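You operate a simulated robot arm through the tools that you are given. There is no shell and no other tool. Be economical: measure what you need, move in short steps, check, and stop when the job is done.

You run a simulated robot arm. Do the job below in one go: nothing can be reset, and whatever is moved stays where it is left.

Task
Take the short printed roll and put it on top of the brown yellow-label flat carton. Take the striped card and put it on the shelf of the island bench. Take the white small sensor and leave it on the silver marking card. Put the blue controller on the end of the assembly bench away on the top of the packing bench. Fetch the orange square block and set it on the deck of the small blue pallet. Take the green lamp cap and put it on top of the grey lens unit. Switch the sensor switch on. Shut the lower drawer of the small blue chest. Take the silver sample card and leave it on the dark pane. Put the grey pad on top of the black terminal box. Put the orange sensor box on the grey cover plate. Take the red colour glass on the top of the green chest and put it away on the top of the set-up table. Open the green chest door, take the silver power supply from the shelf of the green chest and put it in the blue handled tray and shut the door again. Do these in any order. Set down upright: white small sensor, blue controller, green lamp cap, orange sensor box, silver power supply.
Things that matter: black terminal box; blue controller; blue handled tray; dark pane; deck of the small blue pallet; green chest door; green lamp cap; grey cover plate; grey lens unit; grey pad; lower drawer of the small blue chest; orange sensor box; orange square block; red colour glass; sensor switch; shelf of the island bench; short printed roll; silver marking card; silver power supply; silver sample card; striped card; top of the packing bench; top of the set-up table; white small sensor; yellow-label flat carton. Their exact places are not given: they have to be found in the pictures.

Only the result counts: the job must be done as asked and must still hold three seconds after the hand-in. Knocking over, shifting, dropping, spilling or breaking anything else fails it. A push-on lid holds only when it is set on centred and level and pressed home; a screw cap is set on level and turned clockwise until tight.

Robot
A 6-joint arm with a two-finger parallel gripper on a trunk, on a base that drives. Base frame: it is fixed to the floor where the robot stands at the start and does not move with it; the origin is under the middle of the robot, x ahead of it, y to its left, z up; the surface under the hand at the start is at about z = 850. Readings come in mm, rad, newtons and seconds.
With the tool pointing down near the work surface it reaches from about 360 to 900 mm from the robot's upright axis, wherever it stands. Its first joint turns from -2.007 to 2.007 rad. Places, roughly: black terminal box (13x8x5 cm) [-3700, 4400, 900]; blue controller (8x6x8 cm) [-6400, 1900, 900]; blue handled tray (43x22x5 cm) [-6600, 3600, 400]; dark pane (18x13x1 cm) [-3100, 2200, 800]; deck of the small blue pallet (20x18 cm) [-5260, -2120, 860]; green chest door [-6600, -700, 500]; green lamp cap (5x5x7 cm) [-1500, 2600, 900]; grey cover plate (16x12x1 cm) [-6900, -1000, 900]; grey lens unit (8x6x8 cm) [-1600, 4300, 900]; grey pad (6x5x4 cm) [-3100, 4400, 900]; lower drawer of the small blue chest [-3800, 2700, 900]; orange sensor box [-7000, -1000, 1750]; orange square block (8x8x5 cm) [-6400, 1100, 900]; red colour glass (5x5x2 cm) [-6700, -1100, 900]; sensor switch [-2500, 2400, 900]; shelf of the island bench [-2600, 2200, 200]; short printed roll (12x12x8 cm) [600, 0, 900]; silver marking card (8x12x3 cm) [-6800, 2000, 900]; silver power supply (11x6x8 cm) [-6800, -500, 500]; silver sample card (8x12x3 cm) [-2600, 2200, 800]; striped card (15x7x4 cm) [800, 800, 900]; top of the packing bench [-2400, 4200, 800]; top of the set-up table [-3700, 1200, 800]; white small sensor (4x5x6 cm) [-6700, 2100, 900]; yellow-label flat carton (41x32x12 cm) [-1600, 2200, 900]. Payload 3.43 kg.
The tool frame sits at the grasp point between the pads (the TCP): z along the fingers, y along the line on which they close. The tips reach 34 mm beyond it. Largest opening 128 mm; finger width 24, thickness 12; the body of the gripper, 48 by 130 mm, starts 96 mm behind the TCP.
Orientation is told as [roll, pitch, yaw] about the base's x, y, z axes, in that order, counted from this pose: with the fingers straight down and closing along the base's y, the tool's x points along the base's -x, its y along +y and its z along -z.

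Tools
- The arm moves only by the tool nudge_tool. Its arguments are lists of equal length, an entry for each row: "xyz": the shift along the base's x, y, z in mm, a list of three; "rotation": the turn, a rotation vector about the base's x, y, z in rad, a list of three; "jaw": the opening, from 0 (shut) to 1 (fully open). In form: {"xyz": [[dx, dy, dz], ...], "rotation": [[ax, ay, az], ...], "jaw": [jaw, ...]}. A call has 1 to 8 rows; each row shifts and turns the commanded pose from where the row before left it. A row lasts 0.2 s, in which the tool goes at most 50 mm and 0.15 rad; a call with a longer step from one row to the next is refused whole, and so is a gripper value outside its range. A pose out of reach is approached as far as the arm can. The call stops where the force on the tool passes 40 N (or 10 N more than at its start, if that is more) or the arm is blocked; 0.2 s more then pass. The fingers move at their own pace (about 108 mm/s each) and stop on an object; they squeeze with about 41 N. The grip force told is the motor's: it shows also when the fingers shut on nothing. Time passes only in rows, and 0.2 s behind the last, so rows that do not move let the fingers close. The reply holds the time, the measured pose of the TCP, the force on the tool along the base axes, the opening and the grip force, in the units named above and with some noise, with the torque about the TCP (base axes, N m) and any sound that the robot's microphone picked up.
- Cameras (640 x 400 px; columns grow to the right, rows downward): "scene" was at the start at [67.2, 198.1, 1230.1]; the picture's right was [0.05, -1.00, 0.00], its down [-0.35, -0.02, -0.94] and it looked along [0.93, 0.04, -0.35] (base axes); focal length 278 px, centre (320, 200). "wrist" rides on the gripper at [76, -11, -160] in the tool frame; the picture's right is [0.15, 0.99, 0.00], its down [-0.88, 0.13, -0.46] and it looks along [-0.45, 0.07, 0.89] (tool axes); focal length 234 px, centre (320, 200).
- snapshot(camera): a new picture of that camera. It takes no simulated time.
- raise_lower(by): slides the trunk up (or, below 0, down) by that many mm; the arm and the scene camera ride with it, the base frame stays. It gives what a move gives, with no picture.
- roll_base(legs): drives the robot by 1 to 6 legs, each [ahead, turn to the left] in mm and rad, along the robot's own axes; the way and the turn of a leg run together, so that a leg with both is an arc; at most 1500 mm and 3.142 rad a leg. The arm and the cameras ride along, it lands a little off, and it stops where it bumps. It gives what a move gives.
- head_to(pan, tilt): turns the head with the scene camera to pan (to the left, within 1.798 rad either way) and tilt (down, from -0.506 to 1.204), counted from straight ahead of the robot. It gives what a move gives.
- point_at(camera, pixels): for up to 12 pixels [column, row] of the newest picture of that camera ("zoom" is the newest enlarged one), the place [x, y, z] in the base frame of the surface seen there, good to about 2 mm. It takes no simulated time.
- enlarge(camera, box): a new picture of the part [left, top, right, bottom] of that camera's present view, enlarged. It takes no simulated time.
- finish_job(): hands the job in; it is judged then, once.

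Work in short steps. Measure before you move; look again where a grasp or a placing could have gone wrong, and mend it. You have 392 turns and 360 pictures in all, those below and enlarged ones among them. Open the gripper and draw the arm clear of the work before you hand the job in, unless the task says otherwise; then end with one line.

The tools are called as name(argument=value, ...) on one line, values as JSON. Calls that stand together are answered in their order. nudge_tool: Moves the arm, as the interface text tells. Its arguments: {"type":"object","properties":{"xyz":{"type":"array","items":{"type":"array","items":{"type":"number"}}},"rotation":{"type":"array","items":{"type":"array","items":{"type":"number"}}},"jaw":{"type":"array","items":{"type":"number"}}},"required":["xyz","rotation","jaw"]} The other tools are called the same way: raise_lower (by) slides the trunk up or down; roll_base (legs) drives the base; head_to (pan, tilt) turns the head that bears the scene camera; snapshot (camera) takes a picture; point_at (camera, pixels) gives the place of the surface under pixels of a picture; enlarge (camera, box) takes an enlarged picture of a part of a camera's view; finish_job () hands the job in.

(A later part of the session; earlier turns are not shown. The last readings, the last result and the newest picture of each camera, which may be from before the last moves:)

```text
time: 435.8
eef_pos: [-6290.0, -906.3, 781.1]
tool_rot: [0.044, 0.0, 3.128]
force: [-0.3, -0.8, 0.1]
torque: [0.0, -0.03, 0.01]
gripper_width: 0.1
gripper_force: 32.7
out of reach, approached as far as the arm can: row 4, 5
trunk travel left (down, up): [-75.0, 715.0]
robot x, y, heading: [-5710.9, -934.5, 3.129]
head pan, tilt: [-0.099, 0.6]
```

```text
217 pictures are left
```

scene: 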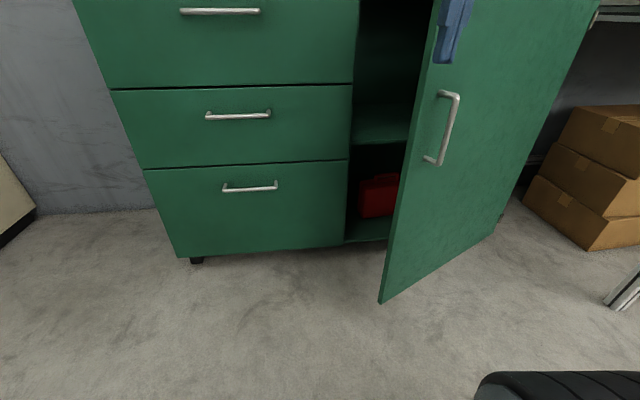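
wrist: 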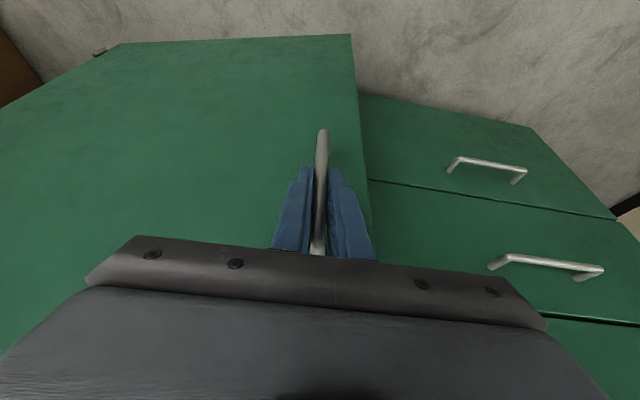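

Move around the door edge: -y to -945, then -x to -6440, then +y behind the door.

nudge_tool(xyz=[[0, -40, 0], [-45, 0, 0], [-45, 0, 0], [-45, 0, 0], [-15, 20, 0], [0, 40, 0], [0, 0, 0]], rotation=[[-0.04, 0, 0], [0, 0, 0], [0, 0, 0], [0, 0, 0], [0, 0, 0], [0, 0, 0], [0, 0, 0]], jaw=[0, 0, 0, 0, 0, 0, 0])

snapshot(camera="wrist")

head_to(pan=-0.1, tilt=0.4)

snapshot(camera="scene")

```text
time: 437.4
eef_pos: [-6443.1, -884.6, 781.9]
tool_rot: [0.083, 0.0, 3.13]
force: [-0.7, -0.1, -0.7]
torque: [0.0, -0.03, 0.0]
gripper_width: 0.0
gripper_force: 33.0
trunk travel left (down, up): [-75.0, 715.0]
robot x, y, heading: [-5708.8, -936.7, 3.132]
head pan, tilt: [-0.099, 0.6]
```

```text
216 pictures are left
```

wrist: 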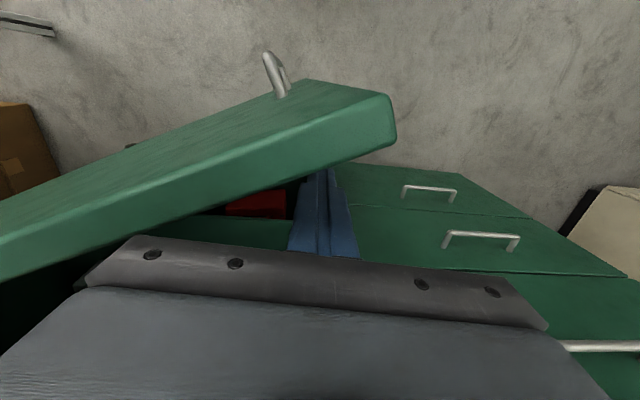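

```text
time: 438.1
eef_pos: [-6442.4, -884.1, 781.2]
tool_rot: [0.084, 0.001, 3.131]
force: [0.3, 0.0, -0.2]
torque: [0.0, -0.02, 0.02]
gripper_width: 0.2
gripper_force: 33.1
trunk travel left (down, up): [-75.0, 715.0]
robot x, y, heading: [-5709.9, -935.8, 3.133]
head pan, tilt: [-0.099, 0.4]
```

```text
215 pictures are left
```

scene: 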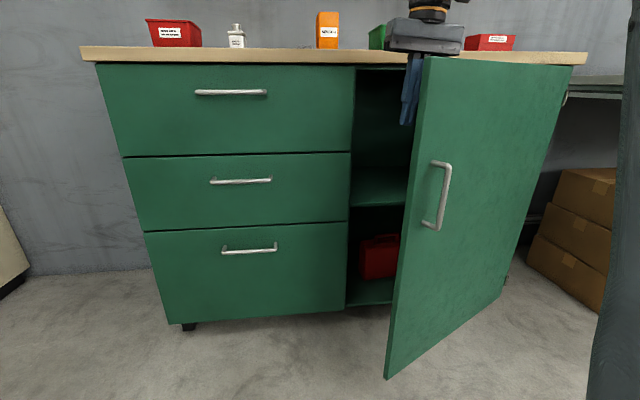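

Finger is behind the door. Push along the arc, first 8 steps.

nudge_tool(xyz=[[41, 16, 0], [40, 20, 0], [38, 23, 0], [36, 26, 0], [34, 29, 0], [32, 32, 0], [29, 34, 0], [26, 36, 0]], rotation=[[0.08, 0, 0], [0, 0, 0], [0, 0, 0], [0, 0, 0], [0, 0, 0], [0, 0, 0], [0, 0, 0], [0, 0, 0]], jaw=[0, 0, 0, 0, 0, 0, 0, 0])

snapshot(camera="scene")

```text
time: 439.9
eef_pos: [-6166.0, -669.3, 778.2]
tool_rot: [0.005, -0.004, 3.132]
force: [-0.1, 0.0, -0.8]
torque: [-0.02, -0.01, -0.01]
gripper_width: 0.0
gripper_force: 32.6
trunk travel left (down, up): [-75.0, 715.0]
robot x, y, heading: [-5712.4, -935.4, 3.132]
head pan, tilt: [-0.099, 0.4]
```

```text
214 pictures are left
```

scene: 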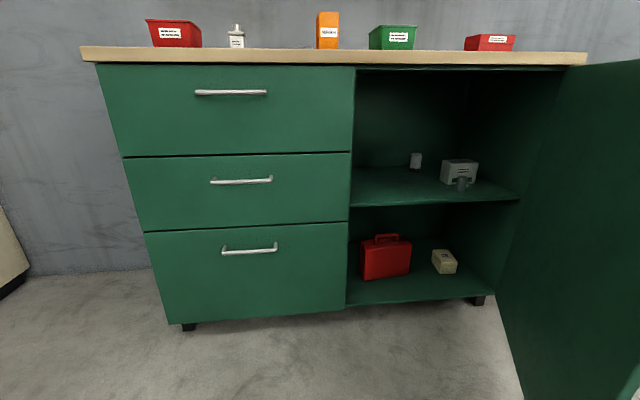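

Door swings well; the power supply is visible at (460,172). Push the rest to ~90°.

nudge_tool(xyz=[[23, 38, 0], [20, 40, 0], [17, 41, 0], [14, 43, 0], [10, 44, 0], [7, 44, 0], [0, 30, 0]], rotation=[[0, 0, 0], [0, 0, 0], [0, 0, 0], [0, 0, 0], [0, 0, 0], [0, 0, 0], [0, 0, 0]], jaw=[0, 0, 0, 0, 0, 0, 0])

head_to(pan=-0.25, tilt=0.45)

snapshot(camera="scene")

enlarge(camera="scene", box=[260, 90, 480, 250])

```text
time: 441.5
eef_pos: [-6076.7, -387.9, 781.1]
tool_rot: [0.004, -0.001, 3.13]
force: [0.5, 0.0, -0.1]
torque: [0.0, 0.01, -0.01]
gripper_width: 0.0
gripper_force: 33.0
trunk travel left (down, up): [-75.0, 715.0]
robot x, y, heading: [-5715.2, -935.4, 3.132]
head pan, tilt: [-0.099, 0.4]
```

```text
time: 442.2
eef_pos: [-6077.2, -388.9, 780.4]
tool_rot: [0.003, -0.002, 3.132]
force: [0.3, -0.1, 0.8]
torque: [-0.01, -0.03, -0.01]
gripper_width: 0.0
gripper_force: 33.1
trunk travel left (down, up): [-75.0, 715.0]
robot x, y, heading: [-5712.6, -934.5, 3.134]
head pan, tilt: [-0.25, 0.45]
```

```text
213 pictures are left
```

scene: 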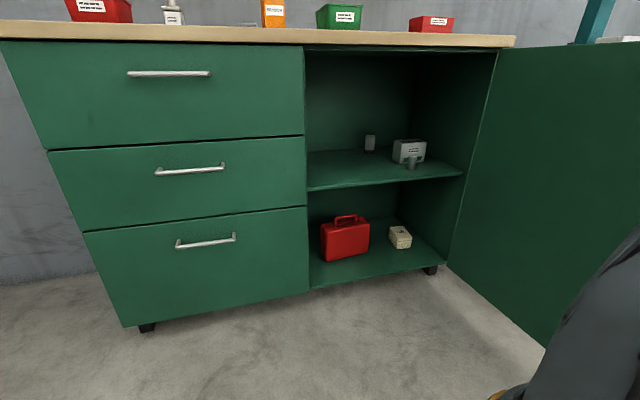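

```text
2.50 times, centred on (370, 170) of scene
```

zoom: 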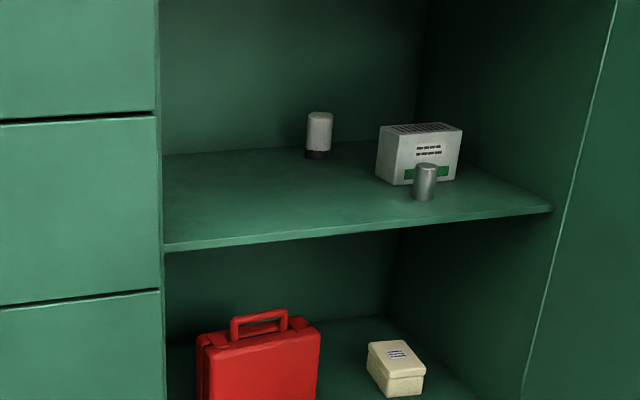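

A small silver can stands in front of the power supply. Measure everything.

point_at(camera="zoom", pixels=[[378, 130], [460, 130], [395, 145], [455, 145], [383, 180], [425, 172], [425, 197], [420, 128], [320, 150], [350, 235], [300, 170], [540, 205]])

point_at(camera="scene", pixels=[[410, 140], [410, 160], [400, 50], [310, 120], [490, 60], [420, 55]])

```text
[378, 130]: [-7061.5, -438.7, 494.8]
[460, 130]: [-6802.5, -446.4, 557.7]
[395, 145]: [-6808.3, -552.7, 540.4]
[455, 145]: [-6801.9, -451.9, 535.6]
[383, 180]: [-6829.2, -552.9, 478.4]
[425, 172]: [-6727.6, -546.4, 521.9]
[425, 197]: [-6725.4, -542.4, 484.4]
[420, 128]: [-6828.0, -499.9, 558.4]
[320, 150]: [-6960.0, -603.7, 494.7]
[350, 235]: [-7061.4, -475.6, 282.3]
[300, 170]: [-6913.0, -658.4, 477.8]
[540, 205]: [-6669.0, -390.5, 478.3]
```

```text
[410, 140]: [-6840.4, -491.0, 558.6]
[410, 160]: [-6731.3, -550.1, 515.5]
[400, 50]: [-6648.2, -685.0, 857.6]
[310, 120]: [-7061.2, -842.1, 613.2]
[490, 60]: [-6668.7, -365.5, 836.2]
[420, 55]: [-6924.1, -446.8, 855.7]
```

Shelf z 478; supply x -6803..-6863, y -553..-445, top 559; can at (-6740,-546). I retract the arm above door height, then reposition the base to about (-5845,-700).

nudge_tool(xyz=[[0, -45, 0], [0, -45, 10], [0, -40, 28], [0, -40, 28], [-10, -40, 28], [-15, -38, 28], [-15, -38, 28], [-15, -40, 20]], rotation=[[0, 0, 0], [0, 0, 0], [0, 0, 0], [0, 0, 0], [0, 0, 0], [0, 0, 0], [0, 0, 0], [0, 0, 0]], jaw=[0, 0, 0, 0, 0, 0, 0, 0])

nudge_tool(xyz=[[-5, -45, 0], [-5, -45, 0], [-5, -45, 0], [0, -45, 0], [0, -40, 0]], rotation=[[0, 0, 0], [0, 0, 0], [0, 0, 0], [0, 0, 0], [0, 0, 0]], jaw=[0, 0, 0, 0, 0])

roll_base(legs=[[0, -1.571], [235, 0], [0, 1.571]])

snapshot(camera="scene")

```text
time: 444.0
eef_pos: [-6131.1, -711.6, 945.8]
tool_rot: [0.002, -0.003, 3.132]
force: [-0.2, 0.2, -0.3]
torque: [-0.03, 0.0, -0.01]
gripper_width: 0.3
gripper_force: 33.2
out of reach, approached as far as the arm can: row 8
trunk travel left (down, up): [-75.0, 715.0]
robot x, y, heading: [-5711.3, -936.5, 3.133]
head pan, tilt: [-0.25, 0.45]
```

```text
time: 445.2
eef_pos: [-6182.2, -924.6, 937.8]
tool_rot: [0.005, 0.0, 3.129]
force: [0.3, -0.5, -0.4]
torque: [0.03, 0.01, 0.01]
gripper_width: 0.3
gripper_force: 32.9
out of reach, approached as far as the arm can: row 2, 3, 4, 5
trunk travel left (down, up): [-75.0, 715.0]
robot x, y, heading: [-5711.0, -935.3, 3.135]
head pan, tilt: [-0.25, 0.45]
```

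```text
time: 454.6
eef_pos: [-6186.1, -717.4, 938.3]
tool_rot: [0.003, 0.0, -3.1]
force: [-0.6, -0.3, -0.1]
torque: [0.0, 0.01, 0.01]
gripper_width: 0.2
gripper_force: 33.1
trunk travel left (down, up): [-75.0, 715.0]
robot x, y, heading: [-5712.6, -710.7, -3.094]
head pan, tilt: [-0.25, 0.45]
```

```text
211 pictures are left
```

scene: 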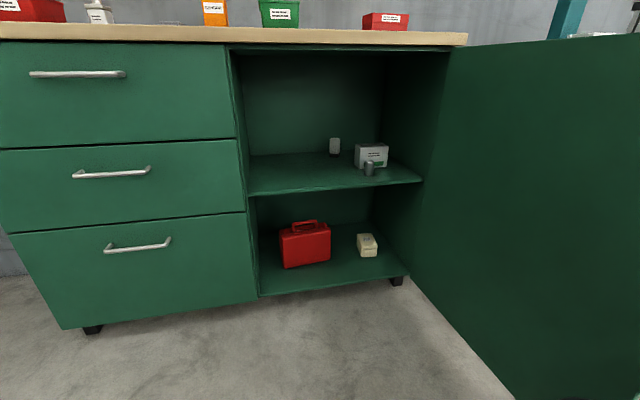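

Now forward 130 mm and trunk to lowest.

roll_base(legs=[[130, -0.045]])

raise_lower(by=-75)

nudge_tool(xyz=[[-25, 25, -20], [-25, 25, -30], [-25, 25, -30], [-25, 25, -30], [-25, 25, -30], [-25, 25, -30], [-20, 25, -30], [-20, 20, -20]], rotation=[[0, 0, 0], [0, 0.1, 0], [0, 0.1, 0], [0, 0.1, 0], [0, 0.1, 0], [0, 0.1, 0], [0, 0.1, 0], [0, 0.05, 0]], jaw=[0.5, 0.7, 1, 1, 1, 1, 1, 1])

snapshot(camera="scene")

snapshot(camera="wrist")

```text
time: 455.9
eef_pos: [-6317.7, -696.3, 936.7]
tool_rot: [0.004, -0.001, 3.133]
force: [0.5, -0.6, -0.4]
torque: [0.03, 0.02, 0.01]
gripper_width: 0.2
gripper_force: 32.7
trunk travel left (down, up): [-75.0, 715.0]
robot x, y, heading: [-5849.5, -707.3, 3.137]
head pan, tilt: [-0.25, 0.45]
```

```text
time: 457.0
eef_pos: [-6338.8, -695.9, 862.0]
tool_rot: [0.002, 0.0, 3.133]
force: [-0.7, -0.6, -0.4]
torque: [0.03, 0.0, -0.02]
gripper_width: 0.0
gripper_force: 33.0
trunk travel left (down, up): [0.0, 790.0]
robot x, y, heading: [-5844.7, -709.2, 3.137]
head pan, tilt: [-0.25, 0.45]
```

```text
time: 458.8
eef_pos: [-6531.6, -500.6, 643.3]
tool_rot: [0.012, -0.654, 3.132]
force: [-0.3, -0.6, -0.1]
torque: [-0.01, -0.01, 0.06]
gripper_width: 128.2
gripper_force: 0.1
out of reach, approached as far as the arm can: row 4
trunk travel left (down, up): [0.0, 790.0]
robot x, y, heading: [-5845.7, -705.2, 3.134]
head pan, tilt: [-0.25, 0.45]
```

```text
210 pictures are left
```

scene: 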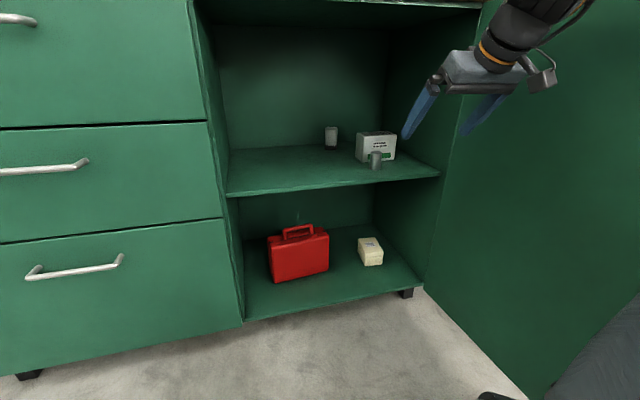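

```text
209 pictures are left
```

wrist: 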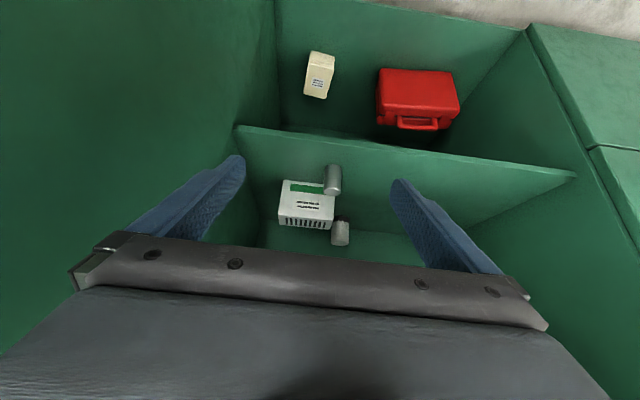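

Good pose. I measure the supply in the wrist view.

enlarge(camera="wrist", box=[250, 150, 370, 250])

point_at(camera="wrist", pixels=[[283, 183], [333, 192], [279, 220], [331, 228], [280, 212], [331, 218], [331, 168], [340, 192], [341, 225], [305, 200], [305, 225]])

```text
4.00 times, centred on (310, 200) of wrist
```

zoom: 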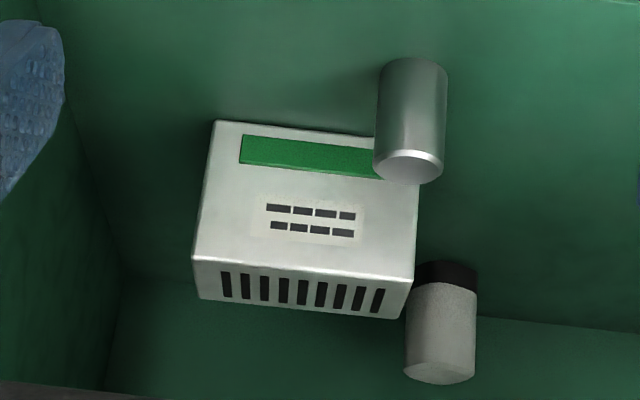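

```text
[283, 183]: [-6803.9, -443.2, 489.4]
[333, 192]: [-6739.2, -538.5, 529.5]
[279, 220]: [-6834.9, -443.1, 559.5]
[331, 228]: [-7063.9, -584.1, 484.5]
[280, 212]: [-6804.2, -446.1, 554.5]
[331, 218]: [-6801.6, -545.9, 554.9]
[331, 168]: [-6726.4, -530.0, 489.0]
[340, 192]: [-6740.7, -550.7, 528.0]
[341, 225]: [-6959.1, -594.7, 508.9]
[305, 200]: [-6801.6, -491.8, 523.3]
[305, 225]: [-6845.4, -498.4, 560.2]
```

Supply centre y≈-498, top 560. I lower to z 565, then slide in toward x=-6785.

nudge_tool(xyz=[[0, 2, -40], [0, 0, -38], [-45, 0, 0], [-45, 0, 0], [-45, 0, 0], [-45, 0, 0], [0, 0, 0]], rotation=[[0, 0, 0], [0, 0, 0], [0, 0, 0], [0, 0, 0], [0, 0, 0], [0, 0, 0], [0, 0, 0]], jaw=[1, 1, 1, 1, 1, 1, 1])

snapshot(camera="wrist")

snapshot(camera="scene")

```text
time: 460.4
eef_pos: [-6711.2, -498.9, 563.4]
tool_rot: [0.012, -0.652, 3.133]
force: [0.1, 0.4, 0.0]
torque: [0.0, 0.01, 0.02]
gripper_width: 128.0
gripper_force: 0.0
trunk travel left (down, up): [0.0, 790.0]
robot x, y, heading: [-5847.0, -711.6, 3.141]
head pan, tilt: [-0.25, 0.45]
```

```text
207 pictures are left
```

wrist: 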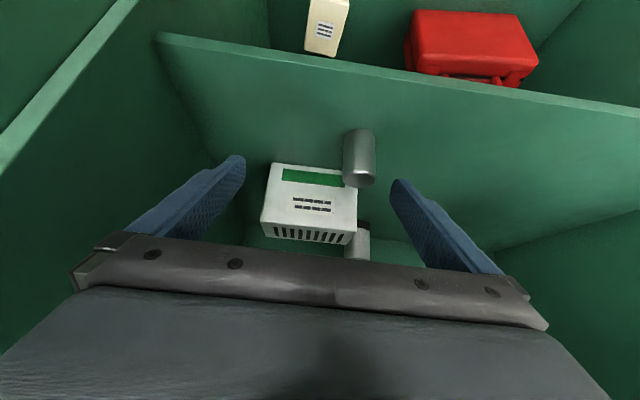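

```text
206 pictures are left
```

scene: 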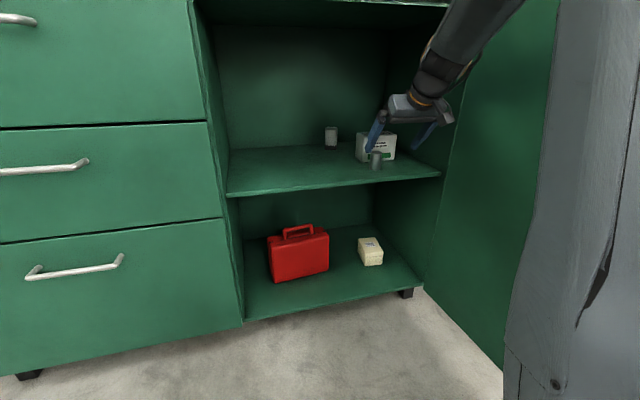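

Clear so far. Continue in and down to (-6830,525).

nudge_tool(xyz=[[-40, 0, 0], [-35, 0, 0], [-15, 0, -13], [-15, 0, -13], [-14, 0, -12], [0, 0, 0]], rotation=[[0, 0, 0], [0, 0, 0], [0, 0, 0], [0, 0, 0], [0, 0, 0], [0, 0, 0]], jaw=[1, 1, 1, 1, 1, 1])

snapshot(camera="wrist")

enlarge(camera="scene", box=[300, 60, 480, 200])

```text
time: 461.8
eef_pos: [-6830.5, -498.4, 526.5]
tool_rot: [0.01, -0.651, 3.132]
force: [-0.3, 1.0, -1.0]
torque: [-0.01, 0.01, 0.01]
gripper_width: 128.1
gripper_force: 0.1
trunk travel left (down, up): [0.0, 790.0]
robot x, y, heading: [-5846.5, -710.3, 3.137]
head pan, tilt: [-0.25, 0.45]
```

```text
205 pictures are left
```

wrist: 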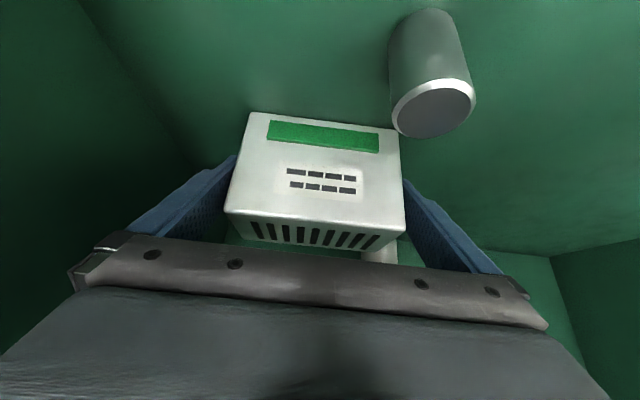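

```text
2.86 times, centred on (390, 130) of scene
```

zoom: 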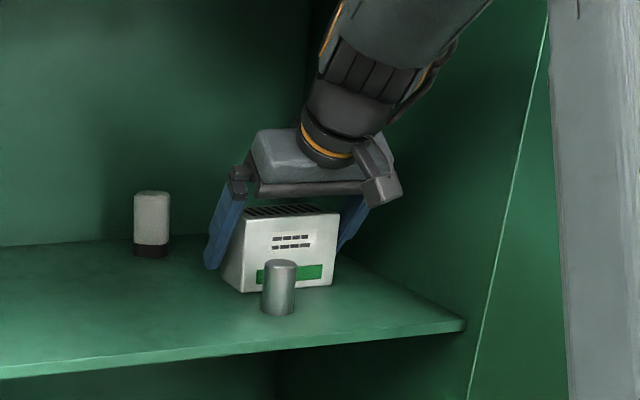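

Straddled. Close and lift a bit.

nudge_tool(xyz=[[0, 0, 0], [0, 0, 0], [0, 0, 0], [0, 0, 8], [0, 0, 15], [0, 0, 20]], rotation=[[0, 0, 0], [0, 0, 0], [0, 0, 0], [0, 0, 0], [0, 0, 0], [0, 0, 0]], jaw=[0.8, 0.7, 0.7, 0.7, 0.7, 0.7])

snapshot(camera="wrist")

```text
time: 463.2
eef_pos: [-6828.0, -499.8, 569.8]
tool_rot: [0.01, -0.651, 3.132]
force: [0.0, -0.1, -3.5]
torque: [-0.02, 0.01, 0.0]
gripper_width: 109.7
gripper_force: 41.2
trunk travel left (down, up): [0.0, 790.0]
robot x, y, heading: [-5849.1, -712.4, 3.134]
head pan, tilt: [-0.25, 0.45]
```

```text
203 pictures are left
```

wrist: 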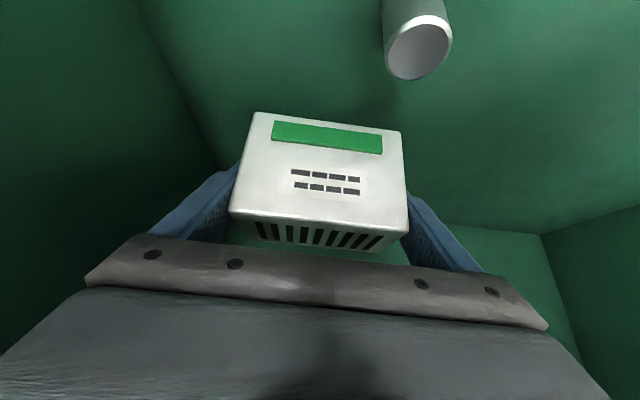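

Held at 109.7. I raise ~16 mm more so its bottom clears the can (530), and check the ceiling clearance.

nudge_tool(xyz=[[0, 8, 8], [0, 8, 8], [0, 0, 0]], rotation=[[0, 0, 0], [0, 0, 0], [0, 0, 0]], jaw=[0.7, 0.7, 0.7])

snapshot(camera="scene")

enlarge(camera="scene", box=[280, 0, 500, 200])

```text
time: 464.0
eef_pos: [-6830.9, -481.9, 586.0]
tool_rot: [0.01, -0.648, 3.13]
force: [0.2, 0.4, -3.3]
torque: [-0.02, -0.02, 0.0]
gripper_width: 109.6
gripper_force: 40.5
trunk travel left (down, up): [0.0, 790.0]
robot x, y, heading: [-5843.1, -712.1, 3.137]
head pan, tilt: [-0.25, 0.45]
```

```text
202 pictures are left
```

scene: 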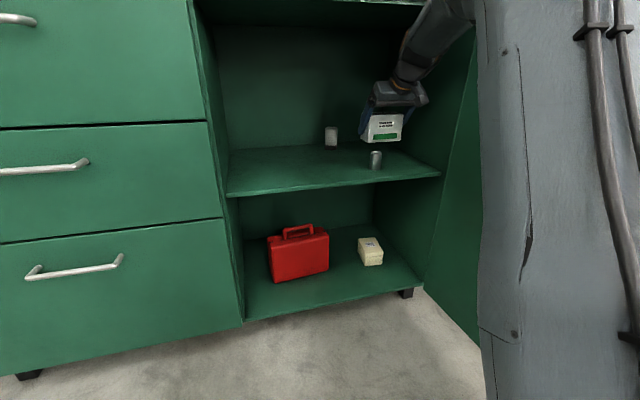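

```text
2.00 times, centred on (390, 100) of scene
```

zoom: 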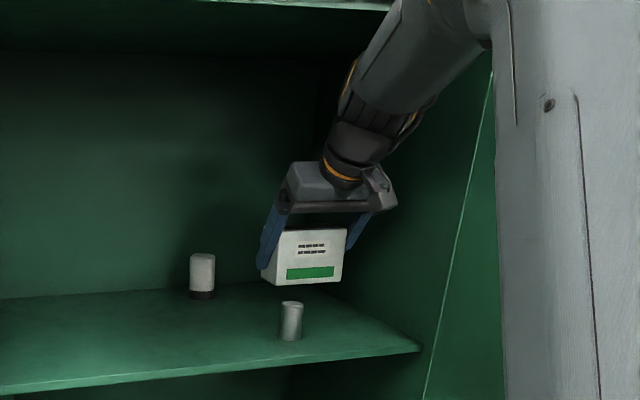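

The supply clears the can. I back the base straight out 450 mm.

roll_base(legs=[[-450, 0]])

snapshot(camera="scene")

```text
time: 466.7
eef_pos: [-6388.9, -482.4, 584.9]
tool_rot: [0.012, -0.651, 3.129]
force: [0.3, 0.1, -3.7]
torque: [0.01, 0.02, 0.0]
gripper_width: 109.9
gripper_force: 41.2
trunk travel left (down, up): [0.0, 790.0]
robot x, y, heading: [-5405.1, -713.6, 3.136]
head pan, tilt: [-0.25, 0.45]
```

```text
200 pictures are left
```

scene: 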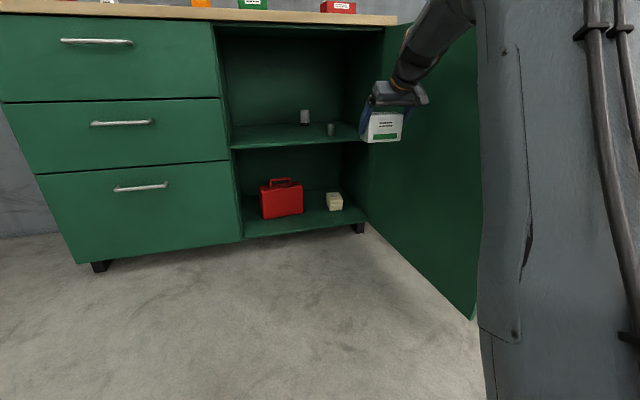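

Supply is out, can still standing. I retract the arm toward the robot before driving.

nudge_tool(xyz=[[45, -10, 8], [45, -10, 8], [45, -15, 8], [45, -20, 8], [45, -20, 8], [45, -20, 8], [35, -20, 8]], rotation=[[0, 0, 0], [0, 0, 0], [0, 0, 0], [0, 0, 0], [0, 0, 0], [0, 0, 0], [0, 0, 0]], jaw=[0.7, 0.7, 0.7, 0.7, 0.7, 0.7, 0.7])

```text
time: 468.3
eef_pos: [-6086.0, -599.1, 640.8]
tool_rot: [0.01, -0.649, 3.128]
force: [-1.1, -0.2, -3.5]
torque: [-0.01, -0.02, -0.05]
gripper_width: 109.7
gripper_force: 41.6
trunk travel left (down, up): [0.0, 790.0]
robot x, y, heading: [-5407.3, -711.2, 3.127]
head pan, tilt: [-0.25, 0.45]
```

I turn north and drive up the west aisle to y≈3600.

roll_base(legs=[[0, -1.556], [1440, 0], [1440, 0], [1440, 0]])

roll_base(legs=[[0, 1.571]])

head_to(pan=0.0, tilt=0.4)

snapshot(camera="scene")

```text
time: 483.5
eef_pos: [-5210.3, 2250.9, 641.4]
tool_rot: [0.012, -0.647, 1.467]
force: [-0.3, -0.3, -3.3]
torque: [-0.02, -0.03, -0.02]
gripper_width: 109.4
gripper_force: 41.3
trunk travel left (down, up): [0.0, 790.0]
robot x, y, heading: [-5414.5, 1588.2, 1.286]
head pan, tilt: [-0.25, 0.45]
stopped in leg 3: the robot was blocked; the commanded pose is now the measured one
```

```text
time: 484.2
eef_pos: [-5210.7, 2251.1, 640.4]
tool_rot: [0.013, -0.645, 1.466]
force: [-0.2, 0.8, -3.6]
torque: [0.0, -0.01, 0.01]
gripper_width: 109.6
gripper_force: 41.4
trunk travel left (down, up): [0.0, 790.0]
robot x, y, heading: [-5417.8, 1585.2, 1.286]
head pan, tilt: [-0.25, 0.45]
stopped in leg 1: the robot was blocked; the commanded pose is now the measured one
```

```text
time: 485.0
eef_pos: [-5211.9, 2250.4, 640.3]
tool_rot: [0.011, -0.648, 1.467]
force: [0.6, 0.4, -3.9]
torque: [-0.02, -0.04, 0.03]
gripper_width: 110.0
gripper_force: 41.3
trunk travel left (down, up): [0.0, 790.0]
robot x, y, heading: [-5420.8, 1588.0, 1.281]
head pan, tilt: [0.0, 0.4]
```

```text
199 pictures are left
```

scene: 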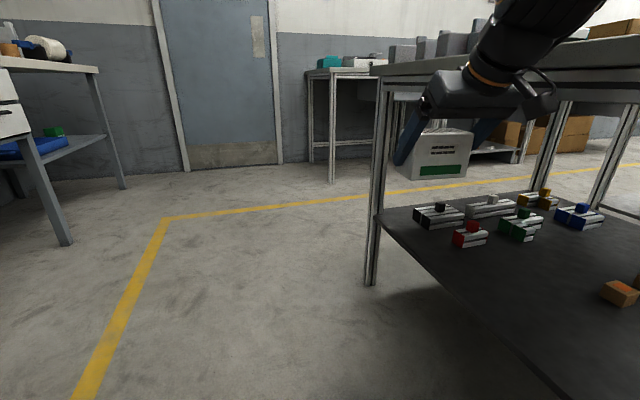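

The hand bumped into the island bench's end. I back off 400 mm and check.

roll_base(legs=[[-400, 0]])

snapshot(camera="scene")

snapshot(camera="wrist")

```text
time: 487.5
eef_pos: [-5327.5, 1862.6, 640.3]
tool_rot: [0.01, -0.648, 1.47]
force: [0.2, -0.1, -4.4]
torque: [-0.03, -0.01, 0.01]
gripper_width: 109.8
gripper_force: 41.3
trunk travel left (down, up): [0.0, 790.0]
robot x, y, heading: [-5530.3, 1199.7, 1.291]
head pan, tilt: [0.0, 0.4]
```

```text
198 pictures are left
```

scene: 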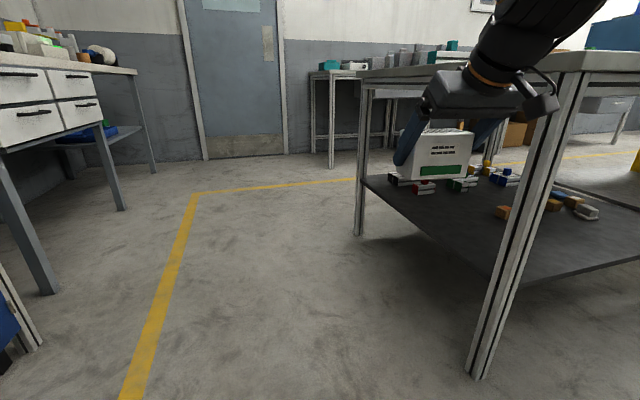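

```text
197 pictures are left
```

wrist: 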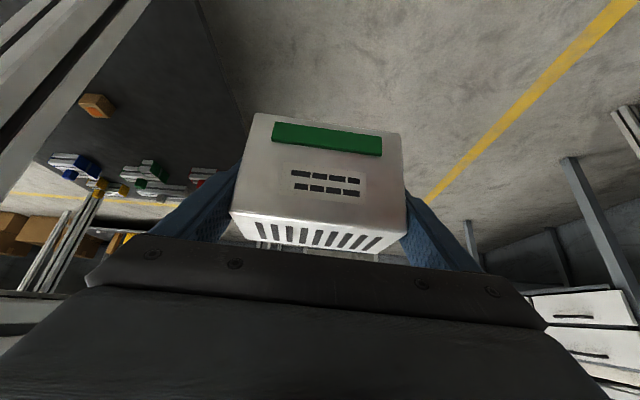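

Grip is unchanged. I shift to the lane x≈-5750 and go north.

roll_base(legs=[[0, 0.584], [734, 0], [0, -0.304], [850, 0], [850, 0]])

roll_base(legs=[[0, 1.571]])

head_to(pan=0.0, tilt=0.4)

snapshot(camera="scene")

```text
time: 502.2
eef_pos: [-5686.6, 4280.7, 640.4]
tool_rot: [0.015, -0.649, 1.727]
force: [-0.5, -0.1, -2.9]
torque: [0.01, 0.0, 0.0]
gripper_width: 109.8
gripper_force: 40.9
trunk travel left (down, up): [0.0, 790.0]
robot x, y, heading: [-5712.8, 3583.8, 1.548]
head pan, tilt: [0.0, 0.4]
```

```text
time: 506.4
eef_pos: [-6407.0, 3632.0, 640.6]
tool_rot: [0.013, -0.646, -3.01]
force: [0.0, -0.4, -3.6]
torque: [-0.02, 0.0, 0.03]
gripper_width: 109.9
gripper_force: 40.5
trunk travel left (down, up): [0.0, 790.0]
robot x, y, heading: [-5715.6, 3586.9, 3.092]
head pan, tilt: [0.0, 0.4]
```

```text
time: 507.0
eef_pos: [-6408.0, 3632.6, 641.4]
tool_rot: [0.014, -0.644, -3.011]
force: [0.5, 0.5, -3.7]
torque: [0.02, 0.01, 0.01]
gripper_width: 109.8
gripper_force: 41.6
trunk travel left (down, up): [0.0, 790.0]
robot x, y, heading: [-5715.5, 3588.8, 3.094]
head pan, tilt: [0.0, 0.4]
```

```text
196 pictures are left
```

scene: 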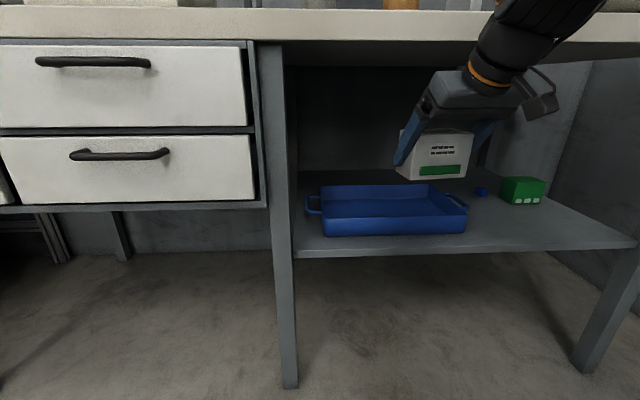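

Measure tray and bench edges.

point_at(camera="scene", pixels=[[325, 235], [466, 230], [325, 188], [432, 186], [360, 210], [400, 205], [445, 198], [310, 205], [400, 240], [290, 250], [450, 45], [480, 190]])

enlarge(camera="scene", box=[270, 100, 570, 270])

```text
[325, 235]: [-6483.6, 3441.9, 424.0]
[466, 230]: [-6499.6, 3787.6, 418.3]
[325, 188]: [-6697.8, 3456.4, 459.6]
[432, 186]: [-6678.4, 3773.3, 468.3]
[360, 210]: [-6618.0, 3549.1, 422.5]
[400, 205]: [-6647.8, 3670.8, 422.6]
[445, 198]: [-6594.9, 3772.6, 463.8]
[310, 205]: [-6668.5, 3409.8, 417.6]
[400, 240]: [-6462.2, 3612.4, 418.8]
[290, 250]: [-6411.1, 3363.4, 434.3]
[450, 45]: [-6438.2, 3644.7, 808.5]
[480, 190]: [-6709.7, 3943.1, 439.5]
```

```text
2.13 times, centred on (420, 185) of scene
```

zoom: 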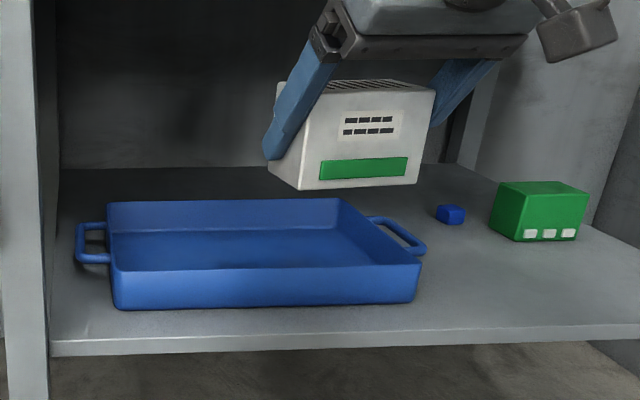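

Tray interior floor 422, rim ≈464, x -6484..-6698, y 3442..3787. I'll set the supply at (-6548,3612): square up, lower to z 535, slide in.

nudge_tool(xyz=[[0, -10, -35], [0, -10, -35], [0, 0, -35], [-40, 0, 0], [-40, 0, 0], [-35, 0, 0], [-25, 0, 0], [0, 0, 0]], rotation=[[0, 0, -0.07], [0, 0, -0.06], [0, 0, 0], [0, 0, 0], [0, 0, 0], [0, 0, 0], [0, 0, 0], [0, 0, 0]], jaw=[0.7, 0.7, 0.7, 0.7, 0.7, 0.7, 0.7, 0.7])

snapshot(camera="scene")

snapshot(camera="wrist")

```text
time: 508.8
eef_pos: [-6549.0, 3614.9, 534.3]
tool_rot: [0.013, -0.649, -3.139]
force: [-0.2, -0.5, -3.7]
torque: [-0.04, -0.01, 0.02]
gripper_width: 109.8
gripper_force: 41.5
trunk travel left (down, up): [0.0, 790.0]
robot x, y, heading: [-5712.6, 3586.4, 3.09]
head pan, tilt: [0.0, 0.4]
```

```text
194 pictures are left
```

scene: 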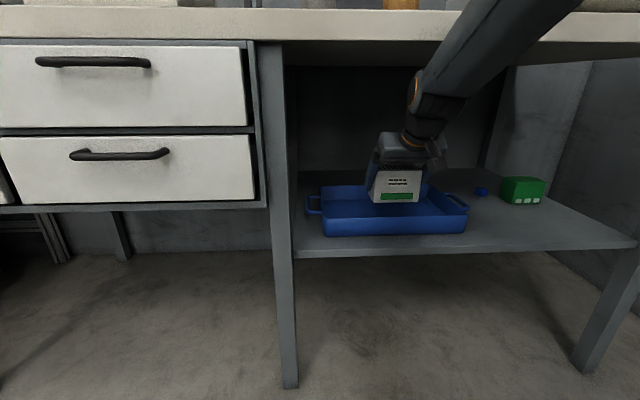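

```text
193 pictures are left
```

wrist: 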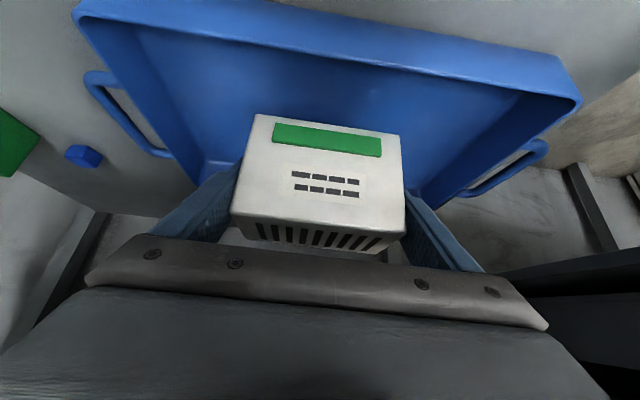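

Positioned over the tray. Lower to contact (~z 470).

nudge_tool(xyz=[[0, 0, -25], [0, 0, -20], [0, 0, -10], [0, 0, -5], [0, 0, -3]], rotation=[[0, 0, 0], [0, 0, 0], [0, 0, 0], [0, 0, 0], [0, 0, 0]], jaw=[0.7, 0.7, 0.7, 0.7, 0.7])

snapshot(camera="wrist")

```text
time: 510.0
eef_pos: [-6546.7, 3612.1, 472.3]
tool_rot: [0.014, -0.645, -3.139]
force: [0.4, 0.7, -3.3]
torque: [0.0, 0.02, 0.01]
gripper_width: 109.7
gripper_force: 41.0
trunk travel left (down, up): [0.0, 790.0]
robot x, y, heading: [-5713.9, 3587.3, 3.094]
head pan, tilt: [0.0, 0.4]
```

```text
192 pictures are left
```

wrist: 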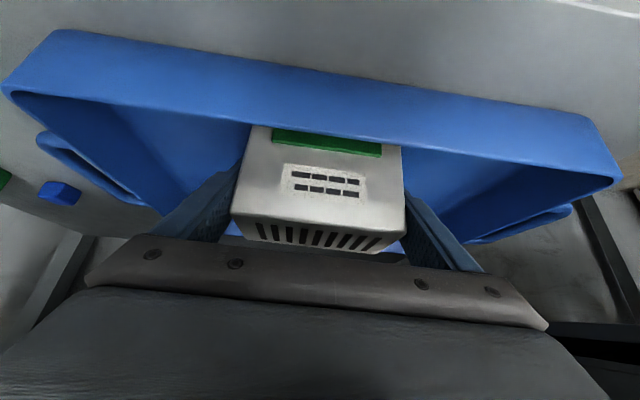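

nudge_tool(xyz=[[0, 0, -2], [0, 0, -2], [0, 0, -2]], rotation=[[0, 0, 0], [0, 0, 0], [0, 0, 0]], jaw=[0.7, 0.7, 0.7])

```text
time: 510.8
eef_pos: [-6548.1, 3612.6, 470.3]
tool_rot: [0.013, -0.655, -3.14]
force: [7.5, 0.2, 31.6]
torque: [1.94, -0.41, -0.38]
gripper_width: 109.5
gripper_force: 41.5
trunk travel left (down, up): [0.0, 790.0]
robot x, y, heading: [-5715.6, 3587.9, 3.096]
head pan, tilt: [0.0, 0.4]
```

Contact (32 N). Relax 3 mm, open, retreat along the tool axis.

nudge_tool(xyz=[[0, 0, 3], [0, 0, 0], [0, 0, 0], [12, 0, 16], [18, 0, 24], [24, 0, 32]], rotation=[[0, 0, 0], [0, 0, 0], [0, 0, 0], [0, 0, 0], [0, 0, 0], [0, 0, 0]], jaw=[0.85, 1, 1, 1, 1, 1])

snapshot(camera="wrist")

enlarge(camera="scene", box=[270, 100, 570, 270])

```text
time: 512.2
eef_pos: [-6491.3, 3611.4, 542.1]
tool_rot: [0.012, -0.646, -3.14]
force: [0.6, 0.3, 0.6]
torque: [-0.01, -0.03, 0.02]
gripper_width: 128.1
gripper_force: 0.0
trunk travel left (down, up): [0.0, 790.0]
robot x, y, heading: [-5713.4, 3585.1, 3.09]
head pan, tilt: [0.0, 0.4]
```

```text
191 pictures are left
```

wrist: 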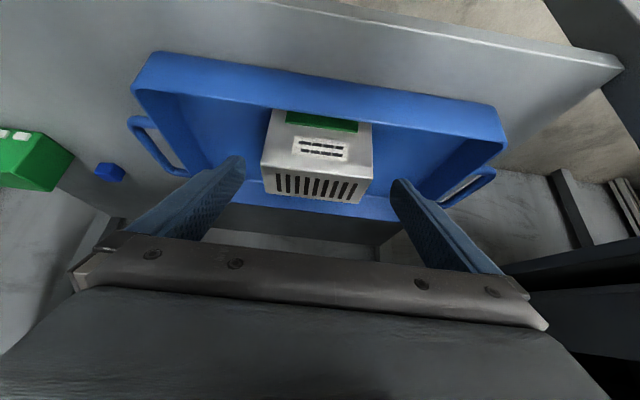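

```text
2.13 times, centred on (420, 185) of scene
```

zoom: 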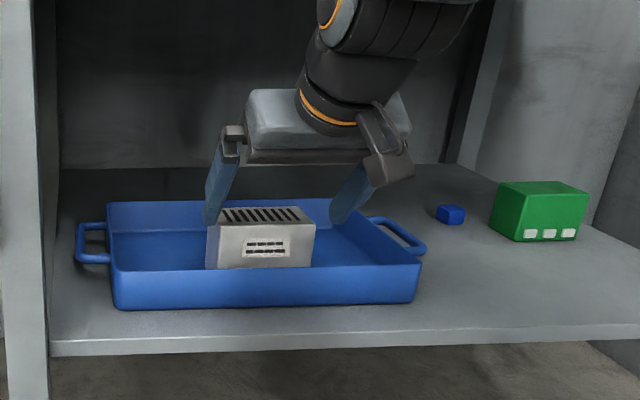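

Supply stands in the tray. Back out, then drive south along x≈-5760 toward the chest.

roll_base(legs=[[-160, 0], [0, 1.343], [714, 0], [0, 0.28]])

roll_base(legs=[[1250, 0], [1250, 0], [1100, 0]])

snapshot(camera="scene")

```text
time: 521.3
eef_pos: [-5781.8, 2121.6, 542.2]
tool_rot: [0.014, -0.649, -1.552]
force: [0.4, -0.9, 0.0]
torque: [0.01, 0.0, 0.01]
gripper_width: 127.8
gripper_force: 0.1
trunk travel left (down, up): [0.0, 790.0]
robot x, y, heading: [-5773.6, 2900.6, -1.609]
head pan, tilt: [0.0, 0.4]
```

```text
time: 538.8
eef_pos: [-6012.1, -1487.2, 543.6]
tool_rot: [0.013, -0.65, -1.587]
force: [0.2, 0.2, 0.1]
torque: [0.0, -0.01, 0.0]
gripper_width: 128.1
gripper_force: 0.0
trunk travel left (down, up): [0.0, 790.0]
robot x, y, heading: [-5969.5, -710.4, -1.64]
head pan, tilt: [0.0, 0.4]
```

```text
189 pictures are left
```

scene: 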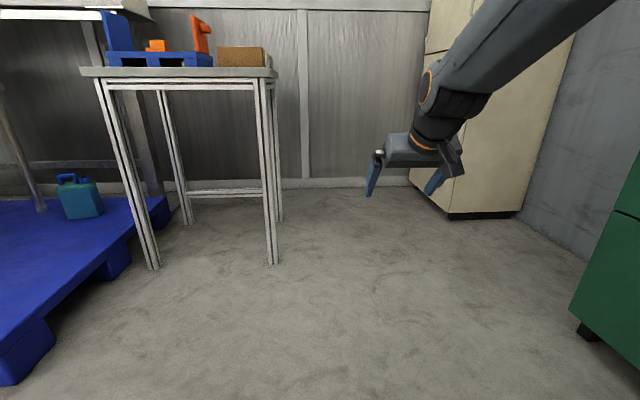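

I drifted west; the base may have nudged the open door. Look to the right.

head_to(pan=-1.4, tilt=0.5)

snapshot(camera="scene")

```text
time: 540.3
eef_pos: [-6012.3, -1486.3, 542.6]
tool_rot: [0.012, -0.65, -1.589]
force: [0.2, 0.1, -1.2]
torque: [-0.02, 0.01, 0.01]
gripper_width: 127.9
gripper_force: 0.0
trunk travel left (down, up): [0.0, 790.0]
robot x, y, heading: [-5976.5, -704.1, -1.639]
head pan, tilt: [-1.4, 0.499]
```

```text
188 pictures are left
```

scene: 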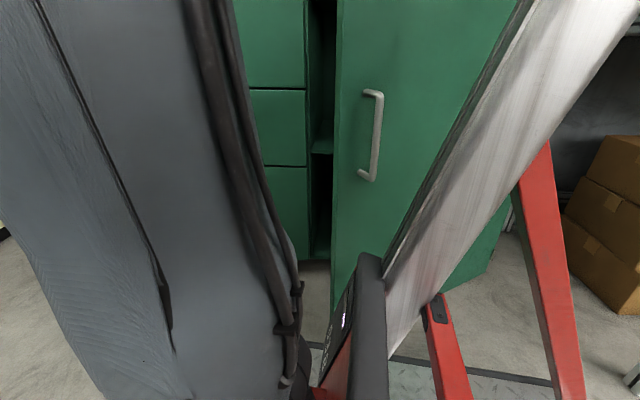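

The door is now only ~0.5 rad open. I retract the arm, then reposition the base to face the chest from (-5770,-985).

nudge_tool(xyz=[[0, 40, 20], [0, 40, 20], [0, 40, 20], [0, 40, 20], [0, 40, 20], [0, 40, 20], [0, 30, 20]], rotation=[[0.1, 0, 0], [0.1, 0, 0], [0.1, 0, 0], [0.1, 0, 0], [0.1, 0, 0], [0.1, 0, 0], [0.05, 0, 0]], jaw=[0.5, 0, 0, 0, 0, 0, 0])

snapshot(camera="wrist")

```text
time: 541.9
eef_pos: [-6015.4, -1255.1, 684.5]
tool_rot: [0.002, 0.006, -1.582]
force: [-0.2, 0.1, -0.3]
torque: [0.0, 0.0, -0.01]
gripper_width: 0.0
gripper_force: 33.2
out of reach, approached as far as the arm can: row 5, 6, 7
trunk travel left (down, up): [0.0, 790.0]
robot x, y, heading: [-5978.1, -710.9, -1.643]
head pan, tilt: [-1.4, 0.499]
```

```text
187 pictures are left
```

wrist: 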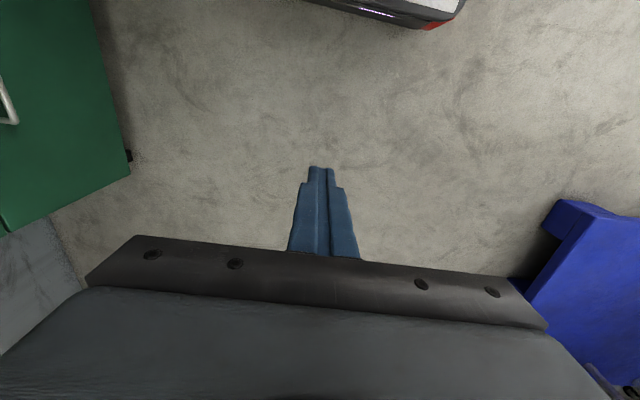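

Tool is vertical. Now reposition the base.

roll_base(legs=[[0, 0.7], [350, 0], [0, -2.2]])

head_to(pan=-0.2, tilt=0.4)

snapshot(camera="scene")

```text
time: 551.3
eef_pos: [-6321.8, -968.1, 685.0]
tool_rot: [0.003, 0.006, -3.117]
force: [-0.1, -0.2, -0.6]
torque: [-0.01, 0.01, -0.01]
gripper_width: 0.0
gripper_force: 33.0
trunk travel left (down, up): [0.0, 790.0]
robot x, y, heading: [-5770.4, -988.0, 3.112]
head pan, tilt: [-1.4, 0.499]
```

```text
time: 552.7
eef_pos: [-6321.8, -967.0, 685.4]
tool_rot: [0.002, 0.005, -3.117]
force: [-0.2, 0.0, 0.3]
torque: [0.03, 0.0, -0.01]
gripper_width: 0.3
gripper_force: 33.8
trunk travel left (down, up): [0.0, 790.0]
robot x, y, heading: [-5776.3, -984.7, 3.114]
head pan, tilt: [-0.201, 0.4]
```

```text
186 pictures are left
```

scene: 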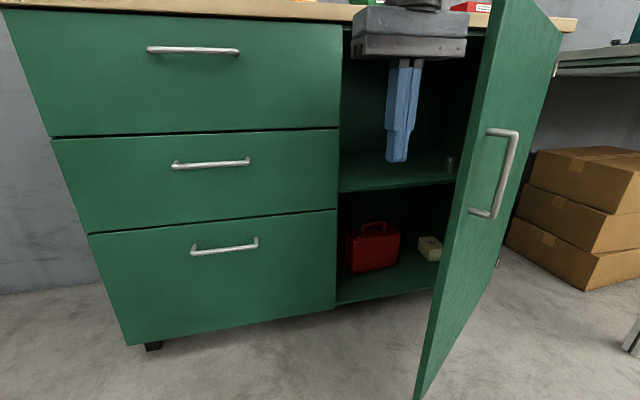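

Measure the door edge.

point_at(camera="scene", pixels=[[490, 90], [455, 250], [475, 170], [515, 130], [495, 212], [500, 60], [540, 120]])

```text
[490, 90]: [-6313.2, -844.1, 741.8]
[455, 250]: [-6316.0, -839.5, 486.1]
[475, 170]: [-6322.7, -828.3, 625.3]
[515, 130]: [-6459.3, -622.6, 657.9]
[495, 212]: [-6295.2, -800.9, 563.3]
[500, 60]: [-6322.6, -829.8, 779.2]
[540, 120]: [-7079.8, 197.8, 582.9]
```

Door edge at (-6313,-844), ≈0.57 rad open. I back 150 mm, move the closed fingers to y≈-690 with a 0.5 tilt, then push -x.

roll_base(legs=[[-150, 0]])

nudge_tool(xyz=[[-5, 40, 0], [-5, 40, 0], [-5, 40, 0], [-5, 40, 0], [0, 40, -10], [0, 40, -10], [0, 37, -10]], rotation=[[0, 0.07, 0], [0, 0.07, 0], [0, 0.07, 0], [0, 0.07, 0], [0, 0.07, 0], [0, 0.07, 0], [0, 0.08, 0]], jaw=[0, 0, 0, 0, 0, 0, 0])

snapshot(camera="scene")

```text
time: 554.1
eef_pos: [-6173.2, -975.0, 683.8]
tool_rot: [0.002, 0.007, -3.111]
force: [0.3, 0.1, 0.5]
torque: [0.0, 0.0, 0.07]
gripper_width: 0.0
gripper_force: 33.0
trunk travel left (down, up): [0.0, 790.0]
robot x, y, heading: [-5627.9, -992.6, 3.116]
head pan, tilt: [-0.201, 0.4]
```

```text
time: 555.7
eef_pos: [-6202.3, -698.4, 654.5]
tool_rot: [-0.013, -0.497, -3.106]
force: [0.2, -0.2, 0.4]
torque: [-0.01, -0.02, 0.03]
gripper_width: 0.0
gripper_force: 32.7
out of reach, approached as far as the arm can: row 1
trunk travel left (down, up): [0.0, 790.0]
robot x, y, heading: [-5627.9, -992.9, 3.121]
head pan, tilt: [-0.201, 0.4]
```

```text
185 pictures are left
```

scene: 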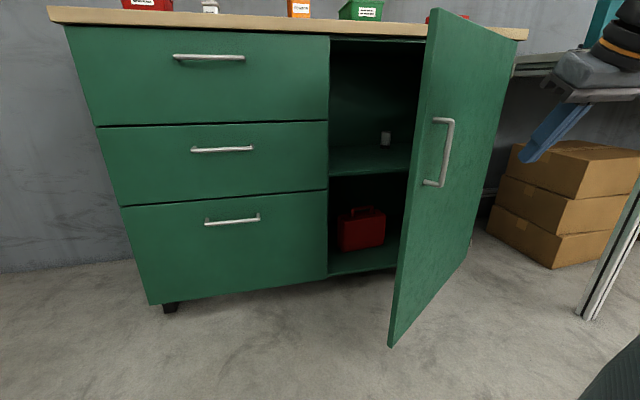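

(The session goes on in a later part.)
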